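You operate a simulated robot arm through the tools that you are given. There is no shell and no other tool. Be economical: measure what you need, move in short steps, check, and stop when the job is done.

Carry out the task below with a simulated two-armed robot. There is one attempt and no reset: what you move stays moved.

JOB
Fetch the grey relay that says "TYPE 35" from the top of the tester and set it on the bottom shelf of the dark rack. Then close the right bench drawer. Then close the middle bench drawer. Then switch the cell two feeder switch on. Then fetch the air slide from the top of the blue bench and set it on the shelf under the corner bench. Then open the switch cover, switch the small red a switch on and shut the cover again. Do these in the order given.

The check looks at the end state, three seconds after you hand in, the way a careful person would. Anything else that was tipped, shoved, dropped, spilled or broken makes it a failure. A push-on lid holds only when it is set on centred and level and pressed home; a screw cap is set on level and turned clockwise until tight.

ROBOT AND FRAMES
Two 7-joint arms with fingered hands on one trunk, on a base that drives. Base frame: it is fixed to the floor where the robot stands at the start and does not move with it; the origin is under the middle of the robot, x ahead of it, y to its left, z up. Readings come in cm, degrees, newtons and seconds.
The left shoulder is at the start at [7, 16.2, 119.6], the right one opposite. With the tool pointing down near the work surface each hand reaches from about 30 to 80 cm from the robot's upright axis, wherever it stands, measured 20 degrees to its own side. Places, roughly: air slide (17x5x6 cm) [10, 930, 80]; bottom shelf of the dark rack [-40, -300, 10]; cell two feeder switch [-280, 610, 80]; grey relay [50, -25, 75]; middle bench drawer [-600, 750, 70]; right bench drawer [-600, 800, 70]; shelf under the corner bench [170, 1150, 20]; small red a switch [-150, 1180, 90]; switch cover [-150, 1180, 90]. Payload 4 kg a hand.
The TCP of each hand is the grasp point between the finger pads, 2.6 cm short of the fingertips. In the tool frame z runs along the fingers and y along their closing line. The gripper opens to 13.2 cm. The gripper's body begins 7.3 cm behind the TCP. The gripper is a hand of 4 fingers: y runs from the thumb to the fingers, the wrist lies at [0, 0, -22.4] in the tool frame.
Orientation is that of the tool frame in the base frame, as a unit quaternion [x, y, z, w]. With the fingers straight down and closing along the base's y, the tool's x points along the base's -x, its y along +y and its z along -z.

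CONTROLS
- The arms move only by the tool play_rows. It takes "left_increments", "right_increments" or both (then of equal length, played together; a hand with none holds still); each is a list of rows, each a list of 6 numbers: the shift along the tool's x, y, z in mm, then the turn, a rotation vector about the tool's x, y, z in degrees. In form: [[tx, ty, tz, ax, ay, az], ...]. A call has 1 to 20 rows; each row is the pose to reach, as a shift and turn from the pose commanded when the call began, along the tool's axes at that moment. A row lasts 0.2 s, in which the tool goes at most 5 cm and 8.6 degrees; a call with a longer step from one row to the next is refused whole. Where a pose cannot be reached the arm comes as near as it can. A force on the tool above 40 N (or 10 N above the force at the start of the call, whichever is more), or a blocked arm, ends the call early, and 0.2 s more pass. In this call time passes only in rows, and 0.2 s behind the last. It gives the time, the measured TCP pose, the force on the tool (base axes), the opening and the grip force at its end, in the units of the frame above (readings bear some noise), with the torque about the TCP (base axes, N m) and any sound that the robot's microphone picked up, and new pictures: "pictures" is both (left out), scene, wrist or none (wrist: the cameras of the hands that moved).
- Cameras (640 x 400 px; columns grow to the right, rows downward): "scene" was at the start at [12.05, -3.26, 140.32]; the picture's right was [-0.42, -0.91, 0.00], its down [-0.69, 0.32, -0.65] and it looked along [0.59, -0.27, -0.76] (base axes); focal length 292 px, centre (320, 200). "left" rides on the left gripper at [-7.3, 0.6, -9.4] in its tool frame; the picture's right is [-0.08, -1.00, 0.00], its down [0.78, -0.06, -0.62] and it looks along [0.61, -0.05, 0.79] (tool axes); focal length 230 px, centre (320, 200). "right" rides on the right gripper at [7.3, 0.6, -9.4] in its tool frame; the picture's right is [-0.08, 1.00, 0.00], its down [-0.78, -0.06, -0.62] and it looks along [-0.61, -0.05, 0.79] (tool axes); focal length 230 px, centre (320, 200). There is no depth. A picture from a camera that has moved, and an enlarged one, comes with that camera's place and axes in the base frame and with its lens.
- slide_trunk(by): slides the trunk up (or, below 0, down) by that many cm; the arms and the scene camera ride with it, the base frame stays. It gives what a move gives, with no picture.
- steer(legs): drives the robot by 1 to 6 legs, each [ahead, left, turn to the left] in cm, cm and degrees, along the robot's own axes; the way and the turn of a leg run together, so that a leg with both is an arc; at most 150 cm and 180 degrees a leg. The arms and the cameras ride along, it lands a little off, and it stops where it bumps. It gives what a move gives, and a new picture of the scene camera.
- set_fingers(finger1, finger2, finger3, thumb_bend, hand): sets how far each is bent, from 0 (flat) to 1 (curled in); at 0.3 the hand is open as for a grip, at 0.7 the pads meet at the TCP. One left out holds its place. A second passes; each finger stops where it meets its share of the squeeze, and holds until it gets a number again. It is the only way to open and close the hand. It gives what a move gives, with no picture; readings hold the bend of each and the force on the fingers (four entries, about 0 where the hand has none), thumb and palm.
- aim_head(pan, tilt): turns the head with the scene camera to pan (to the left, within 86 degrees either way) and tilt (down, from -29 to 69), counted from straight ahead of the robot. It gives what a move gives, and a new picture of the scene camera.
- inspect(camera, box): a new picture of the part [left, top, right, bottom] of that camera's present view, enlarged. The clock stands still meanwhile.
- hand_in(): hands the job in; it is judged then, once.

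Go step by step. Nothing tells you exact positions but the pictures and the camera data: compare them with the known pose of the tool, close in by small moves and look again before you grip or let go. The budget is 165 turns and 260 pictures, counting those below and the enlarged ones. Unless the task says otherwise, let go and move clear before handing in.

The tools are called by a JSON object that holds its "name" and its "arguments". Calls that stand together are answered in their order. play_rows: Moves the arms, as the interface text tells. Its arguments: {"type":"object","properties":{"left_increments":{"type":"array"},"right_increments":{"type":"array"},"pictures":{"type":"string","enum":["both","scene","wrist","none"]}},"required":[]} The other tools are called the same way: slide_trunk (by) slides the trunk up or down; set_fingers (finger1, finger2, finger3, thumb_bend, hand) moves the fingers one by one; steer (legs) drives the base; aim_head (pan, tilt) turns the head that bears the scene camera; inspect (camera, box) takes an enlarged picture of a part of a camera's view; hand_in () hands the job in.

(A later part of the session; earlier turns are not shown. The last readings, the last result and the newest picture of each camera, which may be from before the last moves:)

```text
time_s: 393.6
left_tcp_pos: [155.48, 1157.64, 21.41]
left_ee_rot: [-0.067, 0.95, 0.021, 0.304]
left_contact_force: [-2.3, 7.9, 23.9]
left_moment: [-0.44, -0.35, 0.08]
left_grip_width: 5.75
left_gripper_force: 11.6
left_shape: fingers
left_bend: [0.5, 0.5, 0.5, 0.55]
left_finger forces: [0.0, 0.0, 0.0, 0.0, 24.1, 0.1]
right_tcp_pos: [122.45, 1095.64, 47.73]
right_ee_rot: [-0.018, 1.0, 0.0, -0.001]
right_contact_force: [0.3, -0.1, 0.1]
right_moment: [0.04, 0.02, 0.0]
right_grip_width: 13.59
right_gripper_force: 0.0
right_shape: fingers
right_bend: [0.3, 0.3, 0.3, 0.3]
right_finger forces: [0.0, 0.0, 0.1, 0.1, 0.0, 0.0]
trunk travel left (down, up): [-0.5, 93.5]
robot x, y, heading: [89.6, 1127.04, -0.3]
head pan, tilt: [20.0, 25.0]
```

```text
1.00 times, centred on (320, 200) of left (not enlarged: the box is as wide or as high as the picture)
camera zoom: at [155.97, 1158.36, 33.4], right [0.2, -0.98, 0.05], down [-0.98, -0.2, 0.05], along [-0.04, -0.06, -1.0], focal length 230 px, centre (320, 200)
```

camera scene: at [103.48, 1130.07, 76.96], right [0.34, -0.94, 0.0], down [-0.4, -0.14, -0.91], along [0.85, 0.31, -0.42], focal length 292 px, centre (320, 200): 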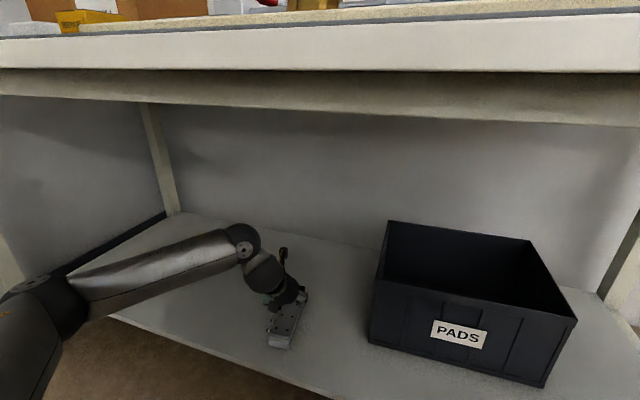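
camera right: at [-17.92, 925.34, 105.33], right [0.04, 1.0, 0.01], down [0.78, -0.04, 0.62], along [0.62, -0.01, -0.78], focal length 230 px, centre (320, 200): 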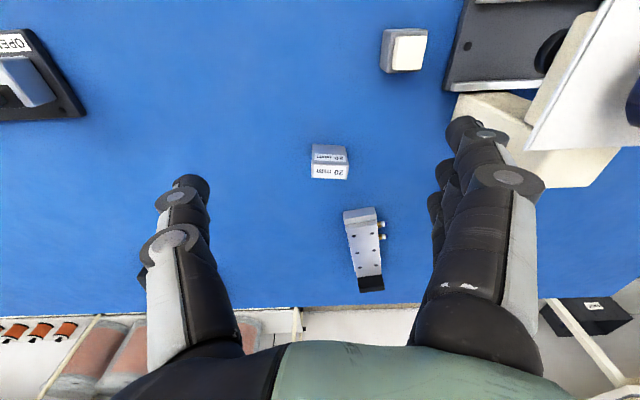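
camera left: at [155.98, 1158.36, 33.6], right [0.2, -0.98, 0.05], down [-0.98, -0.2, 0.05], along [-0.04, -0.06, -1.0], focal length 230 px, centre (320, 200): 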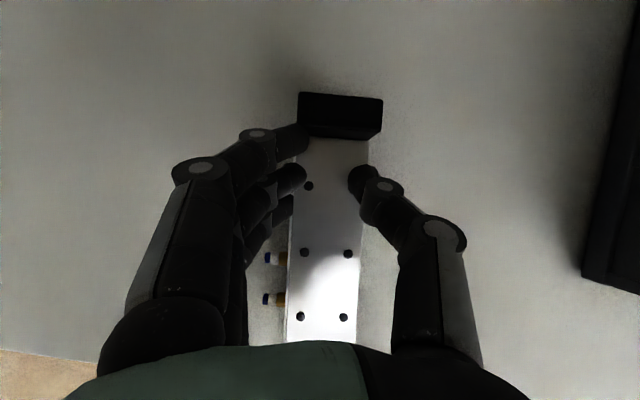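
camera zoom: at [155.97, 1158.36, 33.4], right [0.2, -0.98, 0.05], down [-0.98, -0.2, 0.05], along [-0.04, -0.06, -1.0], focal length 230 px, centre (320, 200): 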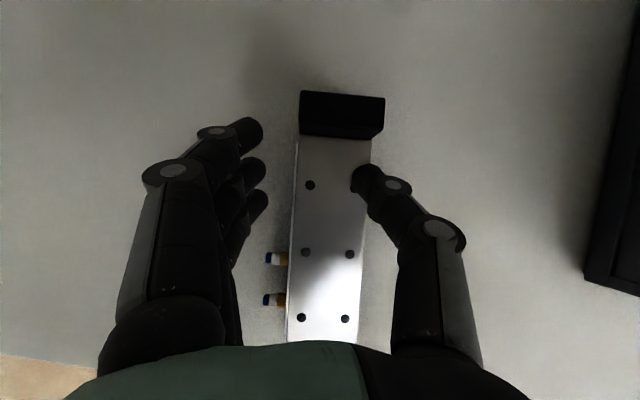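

The fingers are open; the thumb still presses on the slide, so I raise a little and open wider.

{"name": "play_rows", "arguments": {"left_increments": [[-3, 0, -4, 0, 0, 0], [-6, 0, -9, 0, 0, 0]], "pictures": "none"}}

{"name": "set_fingers", "arguments": {"hand": "left", "finger1": 0.4, "finger2": 0.4, "finger3": 0.4, "thumb_bend": 0.4}}

{"name": "play_rows", "arguments": {"left_increments": [[-20, 0, -28, 0, 0, 0], [-40, 0, -57, 0, 0, 0]], "pictures": "both"}}

```text
time_s: 394.2
left_tcp_pos: [155.1, 1157.49, 21.99]
left_ee_rot: [-0.065, 0.952, 0.02, 0.298]
left_contact_force: [0.6, 0.4, 0.3]
left_moment: [0.0, 0.03, 0.01]
left_grip_width: 6.99
left_gripper_force: 0.0
left_shape: fingers
left_bend: [0.5, 0.5, 0.5, 0.5]
left_finger forces: [0.1, 0.0, 0.0, 0.1, 0.0, 0.0]
right_tcp_pos: [122.36, 1095.59, 47.7]
right_ee_rot: [-0.017, 1.0, 0.001, -0.002]
right_contact_force: [-0.5, -0.6, 0.7]
right_moment: [-0.02, 0.0, 0.0]
right_grip_width: 13.58
right_gripper_force: 0.1
right_shape: fingers
right_bend: [0.3, 0.3, 0.3, 0.3]
right_finger forces: [0.1, 0.0, 0.0, 0.0, 0.0, 0.0]
trunk travel left (down, up): [-0.5, 93.5]
robot x, y, heading: [89.81, 1127.19, -0.2]
head pan, tilt: [20.0, 25.0]
```

```text
time_s: 395.2
left_tcp_pos: [155.5, 1157.68, 22.25]
left_ee_rot: [-0.066, 0.951, 0.021, 0.3]
left_contact_force: [-0.8, 1.2, 0.1]
left_moment: [0.0, 0.01, -0.01]
left_grip_width: 10.31
left_gripper_force: 0.1
left_shape: fingers
left_bend: [0.4, 0.4, 0.4, 0.4]
left_finger forces: [0.0, 0.1, 0.0, 0.0, 0.0, 0.0]
right_tcp_pos: [122.44, 1095.62, 47.62]
right_ee_rot: [-0.018, 1.0, 0.002, -0.003]
right_contact_force: [-1.2, 0.1, -0.4]
right_moment: [-0.01, -0.02, -0.01]
right_grip_width: 13.57
right_gripper_force: 0.0
right_shape: fingers
right_bend: [0.3, 0.3, 0.3, 0.3]
right_finger forces: [0.0, 0.0, 0.0, 0.0, 0.0, 0.0]
trunk travel left (down, up): [-0.5, 93.5]
robot x, y, heading: [89.95, 1126.97, -0.1]
head pan, tilt: [20.0, 25.0]
```

```text
time_s: 395.8
left_tcp_pos: [155.32, 1157.64, 29.13]
left_ee_rot: [-0.066, 0.951, 0.02, 0.301]
left_contact_force: [0.7, -0.5, -1.2]
left_moment: [-0.02, 0.0, -0.01]
left_grip_width: 10.28
left_gripper_force: 0.0
left_shape: fingers
left_bend: [0.4, 0.4, 0.4, 0.4]
left_finger forces: [0.0, 0.0, 0.0, 0.0, 0.0, 0.0]
right_tcp_pos: [122.46, 1095.65, 47.67]
right_ee_rot: [-0.017, 1.0, 0.001, -0.002]
right_contact_force: [0.2, 1.3, -0.4]
right_moment: [0.0, 0.0, -0.03]
right_grip_width: 13.6
right_gripper_force: 0.0
right_shape: fingers
right_bend: [0.3, 0.3, 0.3, 0.3]
right_finger forces: [0.0, 0.1, 0.0, 0.0, 0.0, 0.1]
trunk travel left (down, up): [-0.5, 93.5]
robot x, y, heading: [89.48, 1126.63, -0.0]
head pan, tilt: [20.0, 25.0]
camera scene: at [103.47, 1130.07, 76.95], right [0.34, -0.94, 0.0], down [-0.4, -0.14, -0.91], along [0.85, 0.31, -0.42], focal length 292 px, centre (320, 200)
camera left: at [155.84, 1158.37, 41.11], right [0.2, -0.98, 0.05], down [-0.98, -0.2, 0.05], along [-0.04, -0.06, -1.0], focal length 230 px, centre (320, 200)
```

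scene: 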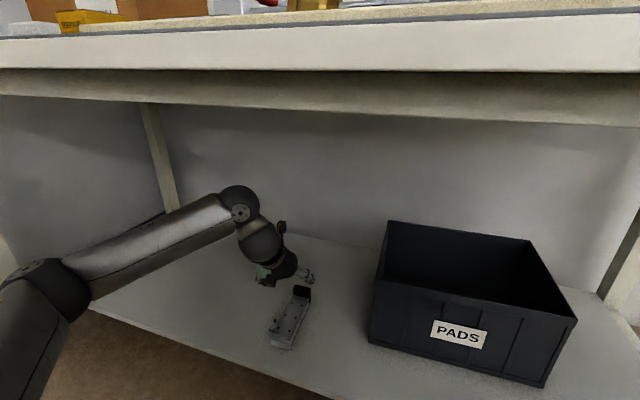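
left: 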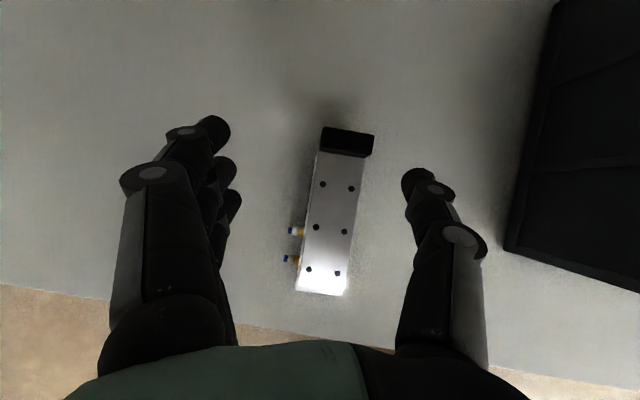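

The air slide rests on the shelf, clear of everything. I back out, raise the trunk and travel back along the passage to the switch cover near (−150, 1180, 90).

{"name": "steer", "arguments": {"legs": [[-48, 0, 0]]}}

{"name": "slide_trunk", "arguments": {"by": 40}}

{"name": "slide_trunk", "arguments": {"by": 40}}

{"name": "play_rows", "arguments": {"left_increments": [[20, 0, -20, 2.5, 8, 3.5], [40, 0, -40, 4.9, 15, 7], [60, 0, -60, 4.9, 22, 7], [80, 0, -80, 4.9, 29, 7], [100, 0, -100, 4.9, 35, 7]], "pictures": "none"}}

{"name": "steer", "arguments": {"legs": [[0, -33, 0], [-100, 0, 0], [-92, 0, 0]]}}

{"name": "aim_head", "arguments": {"pan": 75, "tilt": 40}}

```text
time_s: 398.7
left_tcp_pos: [107.33, 1157.86, 29.25]
left_ee_rot: [-0.068, 0.951, 0.021, 0.301]
left_contact_force: [0.5, 0.1, 0.3]
left_moment: [0.01, -0.03, -0.02]
left_grip_width: 10.31
left_gripper_force: 0.1
left_shape: fingers
left_bend: [0.4, 0.4, 0.4, 0.4]
left_finger forces: [0.0, 0.1, 0.0, 0.0, 0.1, 0.1]
right_tcp_pos: [74.72, 1095.74, 47.58]
right_ee_rot: [-0.018, 1.0, 0.0, -0.002]
right_contact_force: [1.0, 0.4, 0.0]
right_moment: [0.0, -0.01, 0.02]
right_grip_width: 13.57
right_gripper_force: 0.1
right_shape: fingers
right_bend: [0.3, 0.3, 0.3, 0.3]
right_finger forces: [0.0, 0.0, 0.0, 0.0, 0.0, 0.1]
trunk travel left (down, up): [-0.5, 93.5]
robot x, y, heading: [41.84, 1127.31, -0.2]
head pan, tilt: [20.0, 25.0]
camera scene: at [55.48, 1130.19, 76.96], right [0.34, -0.94, 0.0], down [-0.4, -0.14, -0.91], along [0.85, 0.31, -0.42], focal length 292 px, centre (320, 200)
```

scene: 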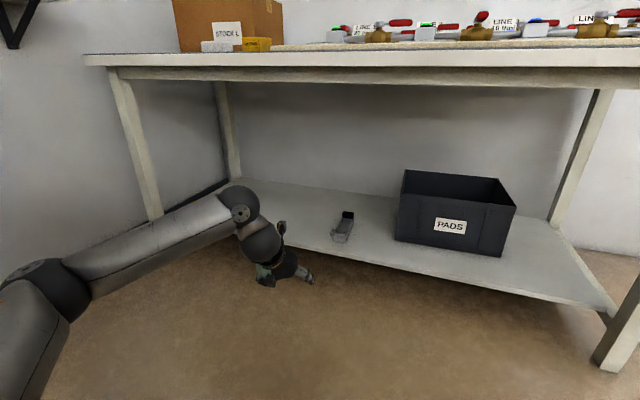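

```text
time_s: 402.5
left_tcp_pos: [107.22, 1157.8, 69.18]
left_ee_rot: [-0.068, 0.951, 0.021, 0.301]
left_contact_force: [0.1, -0.6, -0.8]
left_moment: [0.01, 0.05, 0.0]
left_grip_width: 10.29
left_gripper_force: 0.0
left_shape: fingers
left_bend: [0.4, 0.4, 0.4, 0.4]
left_finger forces: [0.1, 0.0, 0.0, 0.1, 0.1, 0.0]
right_tcp_pos: [74.55, 1095.75, 87.55]
right_ee_rot: [-0.018, 1.0, 0.001, -0.002]
right_contact_force: [0.5, -0.3, -0.1]
right_moment: [-0.01, 0.01, 0.02]
right_grip_width: 13.59
right_gripper_force: 0.0
right_shape: fingers
right_bend: [0.3, 0.3, 0.3, 0.3]
right_finger forces: [0.0, 0.0, 0.1, 0.0, 0.0, 0.0]
trunk travel left (down, up): [-40.5, 53.5]
robot x, y, heading: [41.89, 1127.14, -0.0]
head pan, tilt: [20.0, 25.0]
```

```text
time_s: 406.4
left_tcp_pos: [107.38, 1157.79, 109.3]
left_ee_rot: [-0.068, 0.951, 0.021, 0.301]
left_contact_force: [-0.9, 0.2, 0.4]
left_moment: [0.01, 0.02, 0.0]
left_grip_width: 10.31
left_gripper_force: 0.1
left_shape: fingers
left_bend: [0.4, 0.4, 0.4, 0.4]
left_finger forces: [0.0, 0.0, 0.1, 0.0, 0.0, 0.0]
right_tcp_pos: [74.52, 1095.87, 127.72]
right_ee_rot: [-0.02, 1.0, 0.001, -0.003]
right_contact_force: [0.4, -0.2, 0.1]
right_moment: [-0.02, 0.01, 0.02]
right_grip_width: 13.58
right_gripper_force: 0.1
right_shape: fingers
right_bend: [0.3, 0.3, 0.3, 0.3]
right_finger forces: [0.0, 0.1, 0.0, 0.0, 0.0, 0.0]
trunk travel left (down, up): [-80.5, 13.5]
robot x, y, heading: [41.93, 1127.23, -0.1]
head pan, tilt: [20.0, 25.0]
```

```text
refused: row 1 steps farther than a row can; nothing moved
```

```text
time_s: 417.7
left_tcp_pos: [-84.51, 1126.07, 109.08]
left_ee_rot: [-0.065, 0.951, 0.02, 0.301]
left_contact_force: [0.0, 0.3, 0.1]
left_moment: [0.0, 0.03, 0.0]
left_grip_width: 10.34
left_gripper_force: 0.1
left_shape: fingers
left_bend: [0.4, 0.4, 0.4, 0.4]
left_finger forces: [0.0, 0.0, 0.1, 0.0, 0.1, 0.0]
right_tcp_pos: [-117.58, 1064.13, 127.59]
right_ee_rot: [-0.016, 1.0, 0.001, -0.003]
right_contact_force: [-1.0, -0.4, 0.3]
right_moment: [-0.01, 0.01, -0.03]
right_grip_width: 13.56
right_gripper_force: 0.1
right_shape: fingers
right_bend: [0.3, 0.3, 0.3, 0.3]
right_finger forces: [0.1, 0.0, 0.0, 0.0, 0.0, 0.0]
trunk travel left (down, up): [-80.5, 13.5]
robot x, y, heading: [-150.56, 1095.82, -0.1]
head pan, tilt: [20.0, 25.0]
camera scene: at [-136.38, 1098.58, 156.95], right [0.34, -0.94, 0.0], down [-0.4, -0.14, -0.91], along [0.85, 0.31, -0.42], focal length 292 px, centre (320, 200)
```

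scene: 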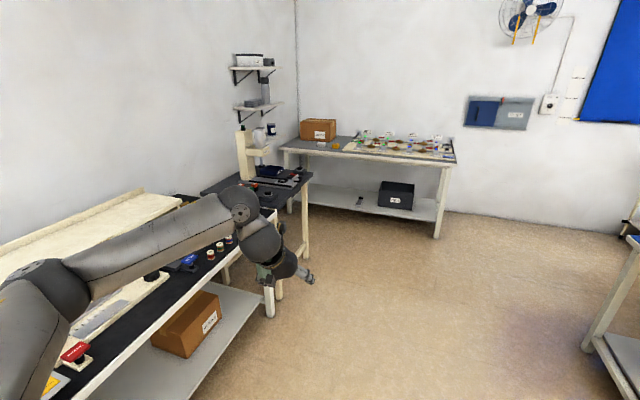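

```text
time_s: 419.0
left_tcp_pos: [-84.54, 1126.14, 109.19]
left_ee_rot: [-0.066, 0.951, 0.02, 0.301]
left_contact_force: [0.6, -0.2, 0.0]
left_moment: [0.0, -0.01, -0.03]
left_grip_width: 10.33
left_gripper_force: 0.1
left_shape: fingers
left_bend: [0.4, 0.4, 0.4, 0.4]
left_finger forces: [0.0, 0.0, 0.1, 0.0, 0.0, 0.0]
right_tcp_pos: [-117.6, 1064.01, 127.54]
right_ee_rot: [-0.017, 1.0, 0.001, -0.002]
right_contact_force: [0.8, -0.6, 1.0]
right_moment: [-0.01, -0.01, 0.0]
right_grip_width: 13.57
right_gripper_force: 0.1
right_shape: fingers
right_bend: [0.3, 0.3, 0.3, 0.3]
right_finger forces: [0.1, 0.0, 0.1, 0.0, 0.1, 0.0]
trunk travel left (down, up): [-80.5, 13.5]
robot x, y, heading: [-150.14, 1095.19, -0.4]
head pan, tilt: [75.0, 40.0]
camera scene: at [-142.89, 1103.67, 154.63], right [0.96, -0.26, 0.0], down [-0.17, -0.62, -0.77], along [0.2, 0.74, -0.64], focal length 292 px, centre (320, 200)
```

scene: 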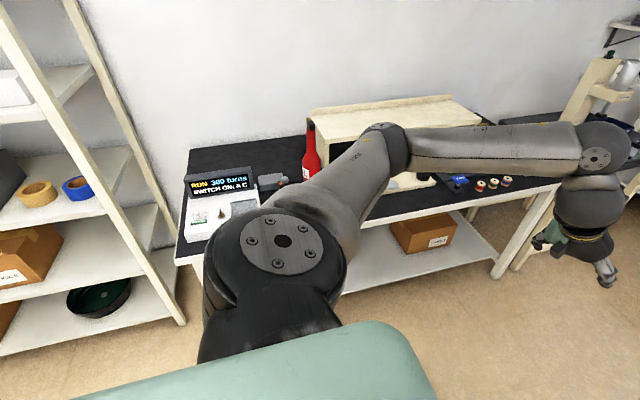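

The switch box with the display is at about (−158, 1185). I retract and level the left hand, then turn to face the bench.

{"name": "play_rows", "arguments": {"left_increments": [[30, 0, -22, 0, 7, 0], [60, 0, -44, 0, 14, 0], [90, 0, -66, 0, 21, 0], [120, 0, -88, 0, 28, 0], [150, 0, -110, 0, 35, 0], [170, 0, -124, 0, 35, 0]], "pictures": "none"}}

{"name": "steer", "arguments": {"legs": [[0, 0, 90]]}}

{"name": "aim_head", "arguments": {"pan": 5, "tilt": 45}}

```text
time_s: 420.4
left_tcp_pos: [-105.4, 1123.2, 109.58]
left_ee_rot: [-0.068, 0.998, -0.001, 0.001]
left_contact_force: [0.4, -0.7, 0.0]
left_moment: [-0.01, 0.0, -0.02]
left_grip_width: 10.33
left_gripper_force: 0.1
left_shape: fingers
left_bend: [0.4, 0.4, 0.4, 0.4]
left_finger forces: [0.0, 0.1, 0.0, 0.0, 0.1, 0.1]
right_tcp_pos: [-117.69, 1064.25, 127.57]
right_ee_rot: [-0.016, 1.0, 0.001, -0.002]
right_contact_force: [-0.9, -0.6, 0.5]
right_moment: [-0.01, -0.01, 0.0]
right_grip_width: 13.59
right_gripper_force: 0.0
right_shape: fingers
right_bend: [0.3, 0.3, 0.3, 0.3]
right_finger forces: [0.0, 0.0, 0.0, 0.0, 0.1, 0.1]
trunk travel left (down, up): [-80.5, 13.5]
robot x, y, heading: [-150.39, 1095.27, -0.2]
head pan, tilt: [75.0, 40.0]
```

```text
time_s: 424.6
left_tcp_pos: [-177.42, 1140.41, 109.49]
left_ee_rot: [0.751, -0.66, 0.0, -0.001]
left_contact_force: [-0.6, -0.7, 0.8]
left_moment: [-0.02, -0.01, 0.01]
left_grip_width: 10.33
left_gripper_force: 0.0
left_shape: fingers
left_bend: [0.4, 0.4, 0.4, 0.4]
left_finger forces: [0.0, 0.0, 0.0, 0.1, 0.1, 0.0]
right_tcp_pos: [-118.56, 1127.79, 127.65]
right_ee_rot: [0.716, -0.698, 0.002, 0.002]
right_contact_force: [0.1, 0.5, -0.3]
right_moment: [-0.03, 0.01, 0.0]
right_grip_width: 13.6
right_gripper_force: 0.1
right_shape: fingers
right_bend: [0.3, 0.3, 0.3, 0.3]
right_finger forces: [0.0, 0.0, 0.0, 0.1, 0.0, 0.0]
trunk travel left (down, up): [-80.5, 13.5]
robot x, y, heading: [-150.03, 1095.5, 89.1]
head pan, tilt: [75.0, 40.0]
camera scene: at [-158.26, 1102.83, 154.63], right [0.27, 0.96, 0.0], down [0.62, -0.17, -0.77], along [-0.74, 0.21, -0.64], focal length 292 px, centre (320, 200)
```

scene: 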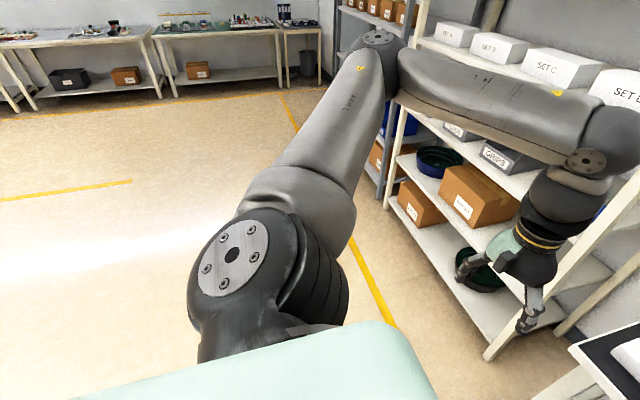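

```text
time_s: 426.0
left_tcp_pos: [-177.34, 1140.47, 109.59]
left_ee_rot: [0.751, -0.66, 0.0, -0.001]
left_contact_force: [0.7, 0.3, 0.0]
left_moment: [-0.03, -0.01, 0.03]
left_grip_width: 10.32
left_gripper_force: 0.0
left_shape: fingers
left_bend: [0.4, 0.4, 0.4, 0.4]
left_finger forces: [0.1, 0.0, 0.0, 0.1, 0.0, 0.1]
right_tcp_pos: [-118.53, 1127.77, 127.67]
right_ee_rot: [0.717, -0.698, 0.001, 0.002]
right_contact_force: [0.3, -0.8, -0.1]
right_moment: [0.0, -0.06, 0.0]
right_grip_width: 13.58
right_gripper_force: 0.2
right_shape: fingers
right_bend: [0.3, 0.3, 0.3, 0.3]
right_finger forces: [0.1, 0.0, 0.0, 0.1, 0.0, 0.0]
trunk travel left (down, up): [-80.5, 13.5]
robot x, y, heading: [-150.15, 1095.71, 89.2]
head pan, tilt: [5.0, 45.0]
camera scene: at [-150.71, 1108.63, 153.9], right [1.0, 0.07, 0.0], down [0.05, -0.71, -0.71], along [-0.05, 0.71, -0.71], focal length 292 px, centre (320, 200)
```

scene: 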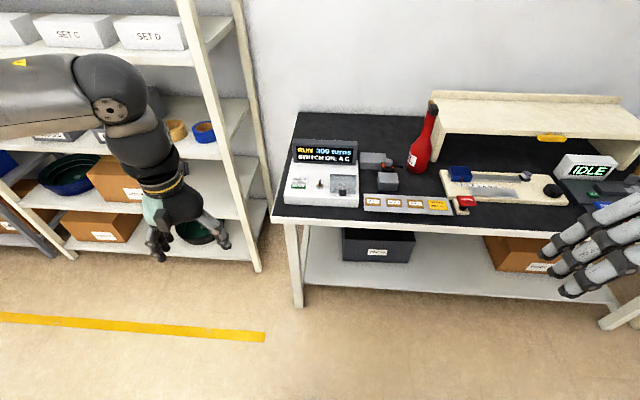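

The switch box is right ahead. I zoom in on it.

{"name": "inspect", "arguments": {"camera": "scene", "box": [280, 130, 460, 222]}}

```text
3.56 times, centred on (370, 176) of scene
camera zoom: at [-150.71, 1108.63, 153.9], right [1.0, 0.07, 0.0], down [0.05, -0.71, -0.71], along [-0.05, 0.71, -0.71], focal length 1036 px, centre (142, 285)
```

zoom: 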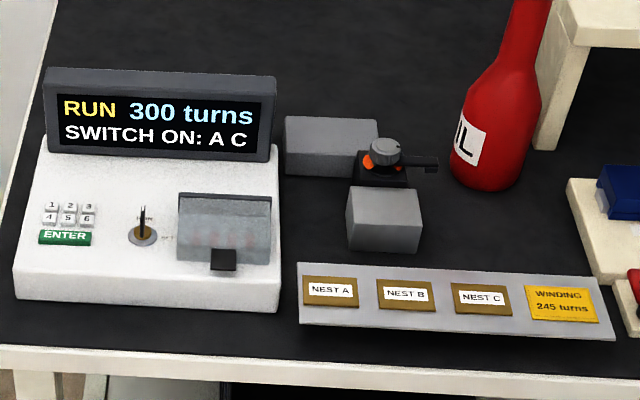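

The clear cover over the red switches has a black tab at its front, about (−148, 1179, 88). I shift right and forward so the left hand, whose camera looks down, is over it, and pitch that hand forward.

{"name": "steer", "arguments": {"legs": [[0, -29, 0.8], [27, 0, 0]]}}

{"name": "slide_trunk", "arguments": {"by": -5}}

{"name": "play_rows", "arguments": {"left_increments": [[-15, 0, 0, -2, -7, 0], [-30, 0, 0, 0, -14, 0], [-45, 0, 0, 0, -21, 0], [-60, 0, 0, 0, -28, 0], [-75, 0, 0, 0, -35, 0]], "pictures": "both"}}

```text
time_s: 429.5
left_tcp_pos: [-149.12, 1166.7, 109.58]
left_ee_rot: [0.755, -0.655, -0.001, -0.002]
left_contact_force: [-0.2, -0.4, -0.2]
left_moment: [0.02, -0.01, 0.01]
left_grip_width: 10.32
left_gripper_force: 0.0
left_shape: fingers
left_bend: [0.4, 0.4, 0.4, 0.4]
left_finger forces: [0.0, 0.1, 0.0, 0.0, 0.0, 0.0]
right_tcp_pos: [-90.07, 1154.82, 127.62]
right_ee_rot: [0.721, -0.693, 0.001, 0.001]
right_contact_force: [0.1, -0.4, -0.3]
right_moment: [0.04, -0.01, -0.01]
right_grip_width: 13.59
right_gripper_force: 0.2
right_shape: fingers
right_bend: [0.3, 0.3, 0.3, 0.3]
right_finger forces: [0.1, 0.0, 0.0, 0.0, 0.0, 0.2]
trunk travel left (down, up): [-80.5, 13.5]
robot x, y, heading: [-121.29, 1122.23, 89.9]
head pan, tilt: [5.0, 45.0]
camera scene: at [-122.06, 1135.26, 153.93], right [1.0, 0.09, 0.0], down [0.06, -0.7, -0.71], along [-0.06, 0.71, -0.71], focal length 292 px, centre (320, 200)
```

scene: 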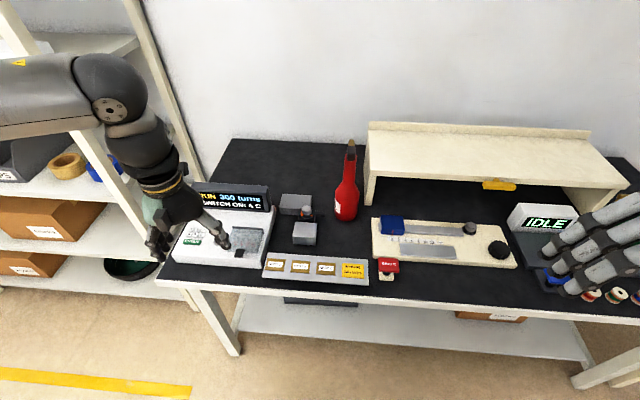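

```text
time_s: 430.4
left_tcp_pos: [-149.16, 1166.91, 104.47]
left_ee_rot: [0.756, -0.655, -0.001, -0.001]
left_contact_force: [-0.1, -0.3, -0.7]
left_moment: [-0.01, -0.01, 0.0]
left_grip_width: 10.31
left_gripper_force: 0.2
left_shape: fingers
left_bend: [0.4, 0.4, 0.4, 0.4]
left_finger forces: [0.0, 0.0, 0.0, 0.0, 0.0, 0.0]
right_tcp_pos: [-90.06, 1155.03, 122.62]
right_ee_rot: [0.72, -0.693, 0.002, 0.002]
right_contact_force: [0.0, 0.1, 1.2]
right_moment: [-0.03, 0.0, 0.01]
right_grip_width: 13.58
right_gripper_force: 0.0
right_shape: fingers
right_bend: [0.3, 0.3, 0.3, 0.3]
right_finger forces: [0.0, 0.0, 0.0, 0.1, 0.0, 0.0]
trunk travel left (down, up): [-75.5, 18.5]
robot x, y, heading: [-121.12, 1122.47, 89.9]
head pan, tilt: [5.0, 45.0]
```

```text
time_s: 431.6
left_tcp_pos: [-150.4, 1174.4, 104.66]
left_ee_rot: [0.72, -0.624, -0.228, -0.199]
left_contact_force: [0.5, 0.3, 0.2]
left_moment: [0.01, -0.01, 0.02]
left_grip_width: 10.32
left_gripper_force: 0.1
left_shape: fingers
left_bend: [0.4, 0.4, 0.4, 0.4]
left_finger forces: [0.0, 0.0, 0.0, 0.0, 0.0, 0.0]
right_tcp_pos: [-90.2, 1154.98, 122.7]
right_ee_rot: [0.72, -0.694, 0.002, 0.003]
right_contact_force: [0.4, 0.1, -0.1]
right_moment: [-0.02, 0.0, 0.01]
right_grip_width: 13.58
right_gripper_force: 0.1
right_shape: fingers
right_bend: [0.3, 0.3, 0.3, 0.3]
right_finger forces: [0.0, 0.1, 0.1, 0.1, 0.0, 0.1]
trunk travel left (down, up): [-75.5, 18.5]
robot x, y, heading: [-121.25, 1122.26, 89.8]
head pan, tilt: [5.0, 45.0]
camera scene: at [-122.19, 1135.45, 148.91], right [1.0, 0.09, 0.0], down [0.06, -0.7, -0.71], along [-0.06, 0.7, -0.71], focal length 292 px, centre (320, 200)
camera left: at [-150.93, 1174.87, 116.41], right [0.98, 0.2, 0.05], down [0.2, -0.98, 0.05], along [0.06, -0.04, -1.0], focal length 230 px, centre (320, 200)
```

scene: 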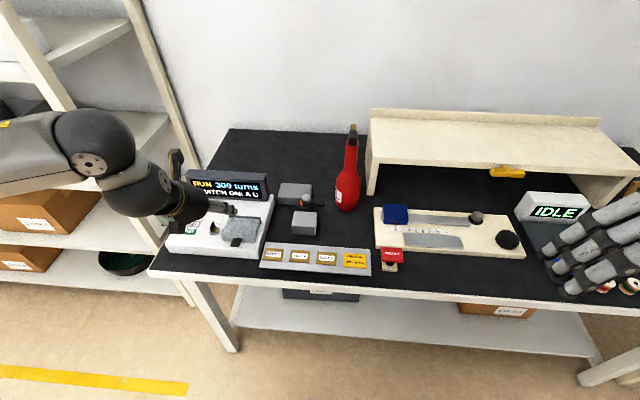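
left: 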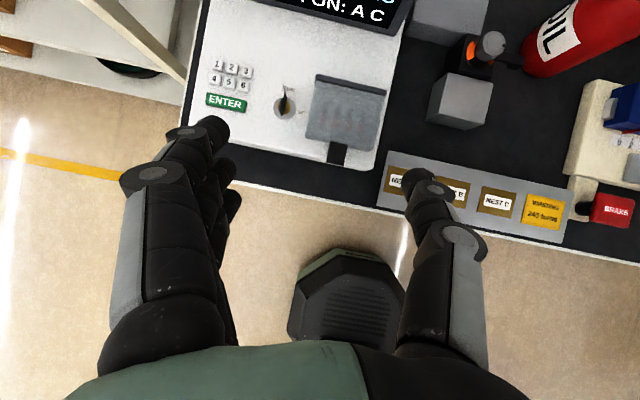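

A perfect top view. I zoom in on the cover.

{"name": "inspect", "arguments": {"camera": "left", "box": [250, 50, 410, 180]}}

```text
3.08 times, centred on (330, 115) of left
camera zoom: at [-150.93, 1174.87, 116.41], right [0.98, 0.2, 0.05], down [0.2, -0.98, 0.05], along [0.06, -0.04, -1.0], focal length 708 px, centre (289, 462)
```

zoom: 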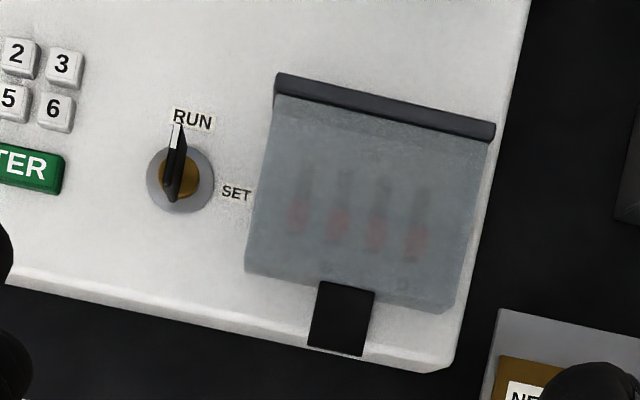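

Four red switches sit under the cover; its hinge is at the back (y≈1188.7) and the tab at (−148.3, 1179.8, 86). I curl the outer fingers, keep thumb and middle finger for a pinch, straighten the yaw and come in above the tab.

{"name": "set_fingers", "arguments": {"hand": "left", "finger1": 1, "finger2": 0.58, "finger3": 1, "thumb_bend": 0.58}}

{"name": "play_rows", "arguments": {"left_increments": [[8, -7, 32, 1.6, 0, 2.3], [16, -14, 65, 3.3, 0, 4.6], [25, -21, 98, 4.9, 0, 7], [34, -28, 130, 4.9, 0, 7]], "pictures": "wrist"}}

```text
time_s: 432.6
left_tcp_pos: [-150.31, 1174.4, 104.56]
left_ee_rot: [0.721, -0.624, -0.227, -0.197]
left_contact_force: [-0.3, 0.0, -0.2]
left_moment: [0.0, 0.0, 0.0]
left_grip_width: 4.4
left_gripper_force: 0.1
left_shape: fingers
left_bend: [1.0, 0.57, 1.0, 0.57]
left_finger forces: [0.0, 0.0, 0.0, 0.0, 0.1, 0.0]
right_tcp_pos: [-90.12, 1154.96, 122.61]
right_ee_rot: [0.721, -0.693, 0.001, 0.003]
right_contact_force: [0.9, -0.4, -1.1]
right_moment: [-0.01, -0.01, 0.02]
right_grip_width: 13.59
right_gripper_force: 0.0
right_shape: fingers
right_bend: [0.3, 0.3, 0.3, 0.3]
right_finger forces: [0.0, 0.0, 0.0, 0.0, 0.1, 0.0]
trunk travel left (down, up): [-75.5, 18.5]
robot x, y, heading: [-121.29, 1122.13, 89.7]
head pan, tilt: [5.0, 45.0]
```

```text
time_s: 433.6
left_tcp_pos: [-148.04, 1179.49, 91.83]
left_ee_rot: [-0.671, 0.677, 0.211, 0.215]
left_contact_force: [-0.7, 0.4, -0.2]
left_moment: [-0.01, 0.0, -0.04]
left_grip_width: 4.4
left_gripper_force: 0.0
left_shape: fingers
left_bend: [1.0, 0.57, 1.0, 0.57]
left_finger forces: [0.0, 0.0, 0.1, 0.0, 0.0, 0.1]
right_tcp_pos: [-90.18, 1155.25, 122.41]
right_ee_rot: [0.721, -0.693, 0.002, 0.003]
right_contact_force: [0.0, -0.1, 0.7]
right_moment: [0.01, -0.01, 0.01]
right_grip_width: 13.58
right_gripper_force: 0.1
right_shape: fingers
right_bend: [0.3, 0.3, 0.3, 0.3]
right_finger forces: [0.0, 0.1, 0.0, 0.1, 0.0, 0.0]
trunk travel left (down, up): [-75.5, 18.5]
robot x, y, heading: [-121.19, 1122.4, 90.2]
head pan, tilt: [5.0, 45.0]
camera left: at [-148.67, 1180.19, 103.76], right [1.0, 0.06, 0.05], down [0.05, -1.0, 0.05], along [0.05, -0.05, -1.0], focal length 230 px, centre (320, 200)
```

left: 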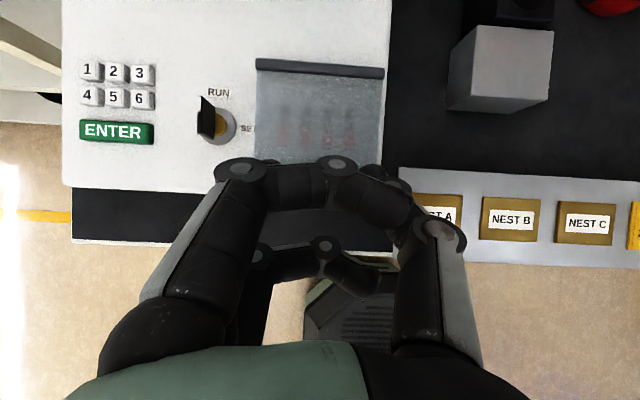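

The curled fingers hide the tab from above, so I check from the head camera.

{"name": "inspect", "arguments": {"camera": "scene", "box": [170, 150, 300, 260]}}

```text
3.64 times, centred on (235, 205) of scene
camera zoom: at [-122.12, 1135.61, 148.9], right [1.0, 0.09, 0.0], down [0.06, -0.71, -0.71], along [-0.06, 0.7, -0.71], focal length 1060 px, centre (629, 182)
```

zoom: 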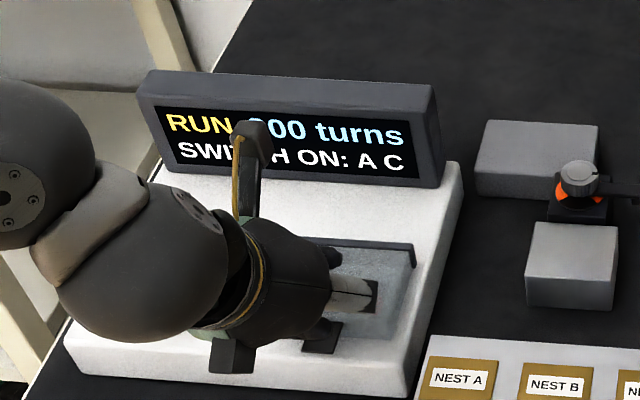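

Tab confirmed at (−148.1, 1179.5). I descend around it and close thumb and middle finger.

{"name": "play_rows", "arguments": {"left_increments": [[7, 0, 10, 0, 0, 0], [14, 0, 20, 0, 0, 0], [20, 0, 28, 0, 0, 0]], "pictures": "none"}}

{"name": "inspect", "arguments": {"camera": "scene", "box": [200, 190, 290, 260]}}

```text
time_s: 434.4
left_tcp_pos: [-148.04, 1179.13, 89.14]
left_ee_rot: [-0.671, 0.676, 0.215, 0.218]
left_contact_force: [-0.8, -13.2, 28.7]
left_moment: [0.32, -0.1, -0.02]
left_grip_width: 4.33
left_gripper_force: 14.9
left_shape: fingers
left_bend: [1.0, 0.59, 1.0, 0.58]
left_finger forces: [0.0, 12.7, 0.0, 0.0, 17.8, 0.0]
right_tcp_pos: [-89.99, 1154.38, 122.78]
right_ee_rot: [0.72, -0.694, -0.001, 0.002]
right_contact_force: [0.3, 0.4, -0.4]
right_moment: [-0.04, 0.0, -0.03]
right_grip_width: 13.58
right_gripper_force: 0.1
right_shape: fingers
right_bend: [0.3, 0.3, 0.3, 0.3]
right_finger forces: [0.1, 0.0, 0.1, 0.1, 0.1, 0.1]
trunk travel left (down, up): [-75.5, 18.5]
robot x, y, heading: [-121.02, 1122.29, 90.1]
head pan, tilt: [5.0, 45.0]
```

```text
5.71 times, centred on (245, 225) of scene
camera zoom: at [-121.92, 1134.78, 149.02], right [1.0, 0.09, 0.0], down [0.06, -0.7, -0.71], along [-0.06, 0.71, -0.7], focal length 1666 px, centre (749, 57)
```

zoom: 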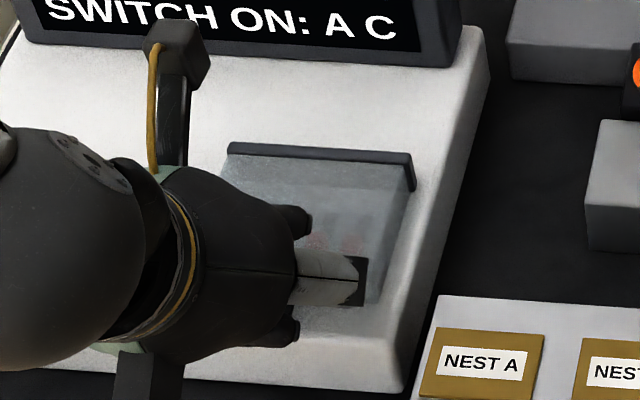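

The fingertips touch the panel on both sides of the tab. I ease up 3 mm and pinch.

{"name": "play_rows", "arguments": {"left_increments": [[-2, 0, -4, 0, 0, 0]], "pictures": "none"}}

{"name": "set_fingers", "arguments": {"hand": "left", "finger2": 0.72, "thumb_bend": 0.72}}

```text
time_s: 434.8
left_tcp_pos: [-148.06, 1179.02, 89.16]
left_ee_rot: [-0.671, 0.677, 0.213, 0.216]
left_contact_force: [-0.3, -6.2, 19.3]
left_moment: [0.26, -0.07, -0.01]
left_grip_width: 4.34
left_gripper_force: 10.2
left_shape: fingers
left_bend: [1.0, 0.59, 1.0, 0.58]
left_finger forces: [0.1, 8.3, 0.1, 0.0, 11.5, 0.0]
right_tcp_pos: [-90.2, 1154.69, 122.69]
right_ee_rot: [0.721, -0.693, -0.001, 0.001]
right_contact_force: [0.3, -0.3, -0.6]
right_moment: [0.0, -0.01, -0.01]
right_grip_width: 13.57
right_gripper_force: 0.1
right_shape: fingers
right_bend: [0.3, 0.3, 0.3, 0.3]
right_finger forces: [0.0, 0.0, 0.0, 0.0, 0.0, 0.0]
trunk travel left (down, up): [-75.5, 18.5]
robot x, y, heading: [-121.47, 1122.02, 90.0]
head pan, tilt: [5.0, 45.0]
```

```text
time_s: 435.8
left_tcp_pos: [-148.17, 1179.34, 88.87]
left_ee_rot: [-0.672, 0.677, 0.211, 0.215]
left_contact_force: [-3.6, -3.3, 0.2]
left_moment: [-0.09, 0.11, 0.13]
left_grip_width: 3.85
left_gripper_force: 4.1
left_shape: fingers
left_bend: [1.0, 0.7, 1.0, 0.7]
left_finger forces: [0.0, 7.2, 0.0, 0.0, 2.0, 0.0]
right_tcp_pos: [-90.19, 1154.99, 122.59]
right_ee_rot: [0.721, -0.693, 0.001, 0.002]
right_contact_force: [-0.4, -0.2, -0.2]
right_moment: [-0.04, 0.02, 0.03]
right_grip_width: 13.56
right_gripper_force: 0.0
right_shape: fingers
right_bend: [0.3, 0.3, 0.3, 0.3]
right_finger forces: [0.1, 0.0, 0.1, 0.0, 0.0, 0.1]
trunk travel left (down, up): [-75.5, 18.5]
robot x, y, heading: [-121.23, 1122.3, 89.9]
head pan, tilt: [5.0, 45.0]
```

I try lifting along the hinge arc a little and look.

{"name": "play_rows", "arguments": {"left_increments": [[-9, 0, -10, 0, 0, 0], [-19, 0, -19, 0, 0, 0], [-29, 0, -26, 0, 0, 0]], "pictures": "none"}}

{"name": "inspect", "arguments": {"camera": "scene", "box": [190, 170, 290, 250]}}

```text
time_s: 436.6
left_tcp_pos: [-148.12, 1180.27, 92.77]
left_ee_rot: [-0.672, 0.676, 0.211, 0.215]
left_contact_force: [-3.4, 0.2, 0.4]
left_moment: [-0.05, 0.09, 0.05]
left_grip_width: 3.88
left_gripper_force: 4.2
left_shape: fingers
left_bend: [1.0, 0.69, 1.0, 0.71]
left_finger forces: [0.0, 6.1, 0.1, 0.0, 2.8, 0.0]
right_tcp_pos: [-90.24, 1154.98, 122.65]
right_ee_rot: [0.721, -0.693, 0.001, 0.003]
right_contact_force: [-0.1, -0.2, -0.3]
right_moment: [0.01, 0.04, 0.02]
right_grip_width: 13.59
right_gripper_force: 0.1
right_shape: fingers
right_bend: [0.3, 0.3, 0.3, 0.3]
right_finger forces: [0.1, 0.0, 0.0, 0.1, 0.0, 0.0]
trunk travel left (down, up): [-75.5, 18.5]
robot x, y, heading: [-121.43, 1122.41, 89.8]
head pan, tilt: [5.0, 45.0]
```

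```text
5.00 times, centred on (240, 210) of scene
camera zoom: at [-122.15, 1135.5, 148.9], right [1.0, 0.09, 0.0], down [0.06, -0.7, -0.71], along [-0.06, 0.7, -0.71], focal length 1458 px, centre (720, 150)
```

zoom: 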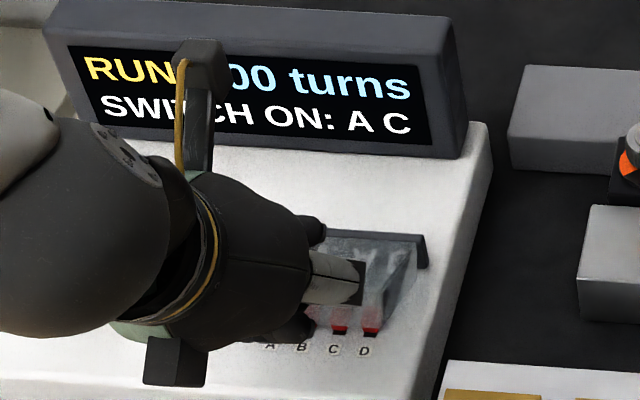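

The cover is opening and the labels A B C D are visible. I continue along the arc past upright.

{"name": "play_rows", "arguments": {"left_increments": [[-11, 0, -5, 0, 0, 0], [-22, 0, -9, 0, 0, 0], [-33, 0, -11, 0, 0, 0], [-45, 0, -12, 0, 0, 0], [-57, 0, -11, 0, 0, 0], [-68, 0, -9, 0, 0, 0], [-79, 0, -5, 0, 0, 0], [-90, 0, 0, 0, 0, 0], [-99, 0, 7, 0, 0, 0], [-108, 0, 14, 0, 0, 0]], "pictures": "none"}}

{"name": "inspect", "arguments": {"camera": "scene", "box": [190, 150, 290, 250]}}

```text
time_s: 438.8
left_tcp_pos: [-148.1, 1189.91, 97.87]
left_ee_rot: [-0.672, 0.676, 0.212, 0.215]
left_contact_force: [0.4, 0.4, -0.5]
left_moment: [-0.02, 0.0, 0.0]
left_grip_width: 3.85
left_gripper_force: 0.2
left_shape: fingers
left_bend: [1.0, 0.71, 1.0, 0.71]
left_finger forces: [0.0, 0.0, 0.0, 0.0, 0.0, 0.0]
right_tcp_pos: [-90.17, 1154.91, 122.59]
right_ee_rot: [0.721, -0.693, 0.001, 0.002]
right_contact_force: [-0.1, -0.7, 0.2]
right_moment: [-0.01, 0.01, 0.04]
right_grip_width: 13.58
right_gripper_force: 0.2
right_shape: fingers
right_bend: [0.3, 0.3, 0.3, 0.3]
right_finger forces: [0.1, 0.0, 0.0, 0.0, 0.0, 0.0]
trunk travel left (down, up): [-75.5, 18.5]
robot x, y, heading: [-121.12, 1122.41, 90.1]
head pan, tilt: [5.0, 45.0]
```

```text
4.00 times, centred on (240, 200) of scene
camera zoom: at [-122.08, 1135.53, 148.9], right [1.0, 0.09, 0.0], down [0.06, -0.7, -0.71], along [-0.06, 0.7, -0.71], focal length 1166 px, centre (640, 200)
```

zoom: 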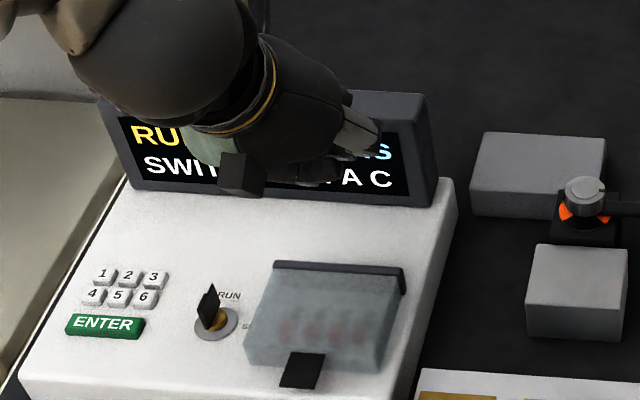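

The tab slipped near the top and the cover fell shut. I'll repeat with a firmer pinch, starting at a steeper pitch and rotating the hand along with the cover.

{"name": "set_fingers", "arguments": {"hand": "left", "finger2": 0.58, "thumb_bend": 0.58}}

{"name": "play_rows", "arguments": {"left_increments": [[31, 0, -16, 0, -4, 0], [62, 0, -32, 0, -8, 0], [93, 0, -48, 0, -12, 0], [125, 0, -64, 0, -15, 0]], "pictures": "none"}}

{"name": "play_rows", "arguments": {"left_increments": [[15, 0, 21, 0, 0, 0], [29, 0, 42, 0, 0, 0], [40, 0, 58, 0, 0, 0]], "pictures": "none"}}

{"name": "inspect", "arguments": {"camera": "scene", "box": [190, 170, 290, 250]}}

```text
time_s: 439.8
left_tcp_pos: [-148.1, 1189.89, 97.8]
left_ee_rot: [-0.671, 0.677, 0.212, 0.215]
left_contact_force: [-0.7, 0.6, 0.2]
left_moment: [0.05, 0.01, -0.03]
left_grip_width: 4.35
left_gripper_force: 0.1
left_shape: fingers
left_bend: [1.0, 0.57, 1.0, 0.57]
left_finger forces: [0.0, 0.0, 0.0, 0.0, 0.1, 0.0]
right_tcp_pos: [-90.1, 1155.08, 122.73]
right_ee_rot: [0.72, -0.694, 0.001, 0.003]
right_contact_force: [1.7, 0.0, 0.5]
right_moment: [-0.02, -0.02, -0.02]
right_grip_width: 13.59
right_gripper_force: 0.0
right_shape: fingers
right_bend: [0.3, 0.3, 0.3, 0.3]
right_finger forces: [0.0, 0.0, 0.0, 0.0, 0.0, 0.0]
trunk travel left (down, up): [-75.5, 18.5]
robot x, y, heading: [-121.58, 1122.3, 90.0]
head pan, tilt: [5.0, 45.0]
```

```text
time_s: 440.8
left_tcp_pos: [-148.26, 1175.78, 95.99]
left_ee_rot: [-0.637, 0.643, 0.299, 0.303]
left_contact_force: [-0.4, -0.6, -0.7]
left_moment: [0.0, -0.01, 0.0]
left_grip_width: 4.36
left_gripper_force: 0.1
left_shape: fingers
left_bend: [1.0, 0.57, 1.0, 0.57]
left_finger forces: [0.0, 0.0, 0.0, 0.0, 0.0, 0.0]
right_tcp_pos: [-90.18, 1154.79, 122.6]
right_ee_rot: [0.721, -0.693, 0.001, 0.001]
right_contact_force: [0.3, 0.6, -0.1]
right_moment: [0.04, -0.01, -0.04]
right_grip_width: 13.59
right_gripper_force: 0.0
right_shape: fingers
right_bend: [0.3, 0.3, 0.3, 0.3]
right_finger forces: [0.0, 0.0, 0.0, 0.0, 0.1, 0.0]
trunk travel left (down, up): [-75.5, 18.5]
robot x, y, heading: [-121.29, 1122.33, 90.1]
head pan, tilt: [5.0, 45.0]
```

```text
time_s: 441.6
left_tcp_pos: [-148.14, 1177.92, 89.04]
left_ee_rot: [-0.639, 0.642, 0.299, 0.301]
left_contact_force: [-0.2, -0.4, 0.7]
left_moment: [-0.01, 0.0, -0.01]
left_grip_width: 4.38
left_gripper_force: 0.0
left_shape: fingers
left_bend: [1.0, 0.57, 1.0, 0.57]
left_finger forces: [0.0, 0.1, 0.0, 0.0, 0.1, 0.1]
right_tcp_pos: [-90.17, 1155.04, 122.7]
right_ee_rot: [0.721, -0.693, 0.001, 0.002]
right_contact_force: [0.1, 0.0, 0.7]
right_moment: [0.0, 0.03, 0.0]
right_grip_width: 13.59
right_gripper_force: 0.1
right_shape: fingers
right_bend: [0.3, 0.3, 0.3, 0.3]
right_finger forces: [0.0, 0.0, 0.1, 0.0, 0.0, 0.0]
trunk travel left (down, up): [-75.5, 18.5]
robot x, y, heading: [-121.3, 1122.34, 90.0]
head pan, tilt: [5.0, 45.0]
```

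```text
5.00 times, centred on (240, 210) of scene
camera zoom: at [-122.02, 1135.62, 148.89], right [1.0, 0.09, 0.0], down [0.06, -0.71, -0.71], along [-0.06, 0.7, -0.71], focal length 1458 px, centre (720, 150)
```

zoom: 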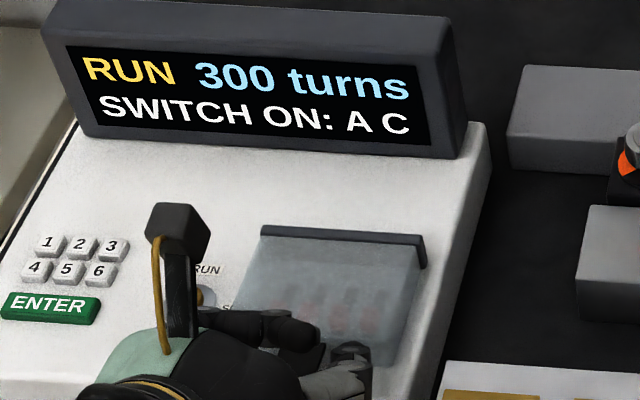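

In position. I lower 4 mm and pinch harder.

{"name": "play_rows", "arguments": {"left_increments": [[2, 0, 4, 0, 0, 0]], "pictures": "none"}}

{"name": "set_fingers", "arguments": {"hand": "left", "finger2": 0.9, "thumb_bend": 0.9}}

```text
time_s: 442.0
left_tcp_pos: [-148.12, 1177.95, 88.67]
left_ee_rot: [-0.638, 0.643, 0.298, 0.3]
left_contact_force: [0.2, -1.0, -0.4]
left_moment: [0.0, -0.02, 0.01]
left_grip_width: 4.36
left_gripper_force: 0.1
left_shape: fingers
left_bend: [1.0, 0.57, 1.0, 0.57]
left_finger forces: [0.1, 0.1, 0.0, 0.0, 0.0, 0.0]
right_tcp_pos: [-90.08, 1155.04, 122.49]
right_ee_rot: [0.721, -0.693, 0.001, 0.002]
right_contact_force: [0.1, 0.4, 0.1]
right_moment: [0.02, 0.0, -0.01]
right_grip_width: 13.57
right_gripper_force: 0.0
right_shape: fingers
right_bend: [0.3, 0.3, 0.3, 0.3]
right_finger forces: [0.1, 0.1, 0.0, 0.0, 0.0, 0.0]
trunk travel left (down, up): [-75.5, 18.5]
robot x, y, heading: [-121.43, 1122.28, 89.9]
head pan, tilt: [5.0, 45.0]
```

```text
time_s: 443.0
left_tcp_pos: [-148.23, 1177.96, 88.62]
left_ee_rot: [-0.638, 0.643, 0.298, 0.301]
left_contact_force: [-1.7, -0.5, -0.1]
left_moment: [-0.05, 0.03, 0.03]
left_grip_width: 3.57
left_gripper_force: 0.0
left_shape: fingers
left_bend: [1.0, 0.69, 1.0, 0.88]
left_finger forces: [0.0, 0.1, 0.0, 0.1, 0.0, 0.0]
right_tcp_pos: [-90.15, 1154.98, 122.54]
right_ee_rot: [0.72, -0.694, 0.002, 0.002]
right_contact_force: [1.1, -0.5, 0.5]
right_moment: [0.0, 0.01, -0.01]
right_grip_width: 13.58
right_gripper_force: 0.1
right_shape: fingers
right_bend: [0.3, 0.3, 0.3, 0.3]
right_finger forces: [0.1, 0.0, 0.0, 0.0, 0.1, 0.1]
trunk travel left (down, up): [-75.5, 18.5]
robot x, y, heading: [-121.53, 1122.54, 89.9]
head pan, tilt: [5.0, 45.0]
```

The pinch missed the tab. I reopen, move 1.2 cm further forward and slightly lower, and pinch again.

{"name": "set_fingers", "arguments": {"hand": "left", "finger2": 0.56, "thumb_bend": 0.56}}

{"name": "play_rows", "arguments": {"left_increments": [[-5, 0, 11, 0, 0, 0]], "pictures": "none"}}

{"name": "set_fingers", "arguments": {"hand": "left", "finger2": 0.78, "thumb_bend": 0.78}}

```text
time_s: 444.0
left_tcp_pos: [-148.18, 1177.92, 88.65]
left_ee_rot: [-0.639, 0.643, 0.298, 0.3]
left_contact_force: [0.2, -0.1, -0.4]
left_moment: [-0.03, 0.03, 0.03]
left_grip_width: 4.43
left_gripper_force: 0.0
left_shape: fingers
left_bend: [1.0, 0.56, 1.0, 0.56]
left_finger forces: [0.0, 0.1, 0.0, 0.0, 0.0, 0.0]
right_tcp_pos: [-90.12, 1154.97, 122.49]
right_ee_rot: [0.721, -0.693, 0.002, 0.002]
right_contact_force: [0.0, 0.2, 0.0]
right_moment: [0.01, 0.0, 0.0]
right_grip_width: 13.57
right_gripper_force: 0.0
right_shape: fingers
right_bend: [0.3, 0.3, 0.3, 0.3]
right_finger forces: [0.1, 0.0, 0.1, 0.1, 0.0, 0.1]
trunk travel left (down, up): [-75.5, 18.5]
robot x, y, heading: [-121.06, 1122.47, 89.9]
head pan, tilt: [5.0, 45.0]
```

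```text
time_s: 444.4
left_tcp_pos: [-148.06, 1178.58, 88.34]
left_ee_rot: [-0.638, 0.644, 0.297, 0.3]
left_contact_force: [0.1, -18.4, -0.4]
left_moment: [-0.34, -0.04, -0.44]
left_grip_width: 4.46
left_gripper_force: 10.6
left_shape: fingers
left_bend: [1.0, 0.57, 1.0, 0.56]
left_finger forces: [0.1, 3.2, 0.1, 0.0, 18.9, 0.0]
right_tcp_pos: [-90.1, 1154.49, 122.79]
right_ee_rot: [0.721, -0.693, -0.001, 0.001]
right_contact_force: [0.0, -0.3, 0.2]
right_moment: [0.05, -0.01, 0.01]
right_grip_width: 13.6
right_gripper_force: 0.0
right_shape: fingers
right_bend: [0.3, 0.3, 0.3, 0.3]
right_finger forces: [0.0, 0.1, 0.0, 0.0, 0.0, 0.0]
trunk travel left (down, up): [-75.5, 18.5]
robot x, y, heading: [-121.23, 1122.12, 89.8]
head pan, tilt: [5.0, 45.0]
```

```text
time_s: 445.4
left_tcp_pos: [-147.8, 1178.97, 88.49]
left_ee_rot: [-0.638, 0.643, 0.299, 0.302]
left_contact_force: [9.8, -21.7, -1.7]
left_moment: [-0.39, 0.01, -0.53]
left_grip_width: 3.83
left_gripper_force: 25.2
left_shape: fingers
left_bend: [1.0, 0.72, 1.0, 0.71]
left_finger forces: [0.1, 11.3, 0.0, 0.0, 39.5, 0.0]
right_tcp_pos: [-89.9, 1154.69, 122.75]
right_ee_rot: [0.72, -0.694, -0.001, 0.003]
right_contact_force: [-0.5, 0.3, 0.5]
right_moment: [0.0, 0.03, -0.04]
right_grip_width: 13.59
right_gripper_force: 0.1
right_shape: fingers
right_bend: [0.3, 0.3, 0.3, 0.3]
right_finger forces: [0.0, 0.0, 0.1, 0.1, 0.1, 0.0]
trunk travel left (down, up): [-75.5, 18.5]
robot x, y, heading: [-121.19, 1122.49, 89.6]
head pan, tilt: [5.0, 45.0]
```

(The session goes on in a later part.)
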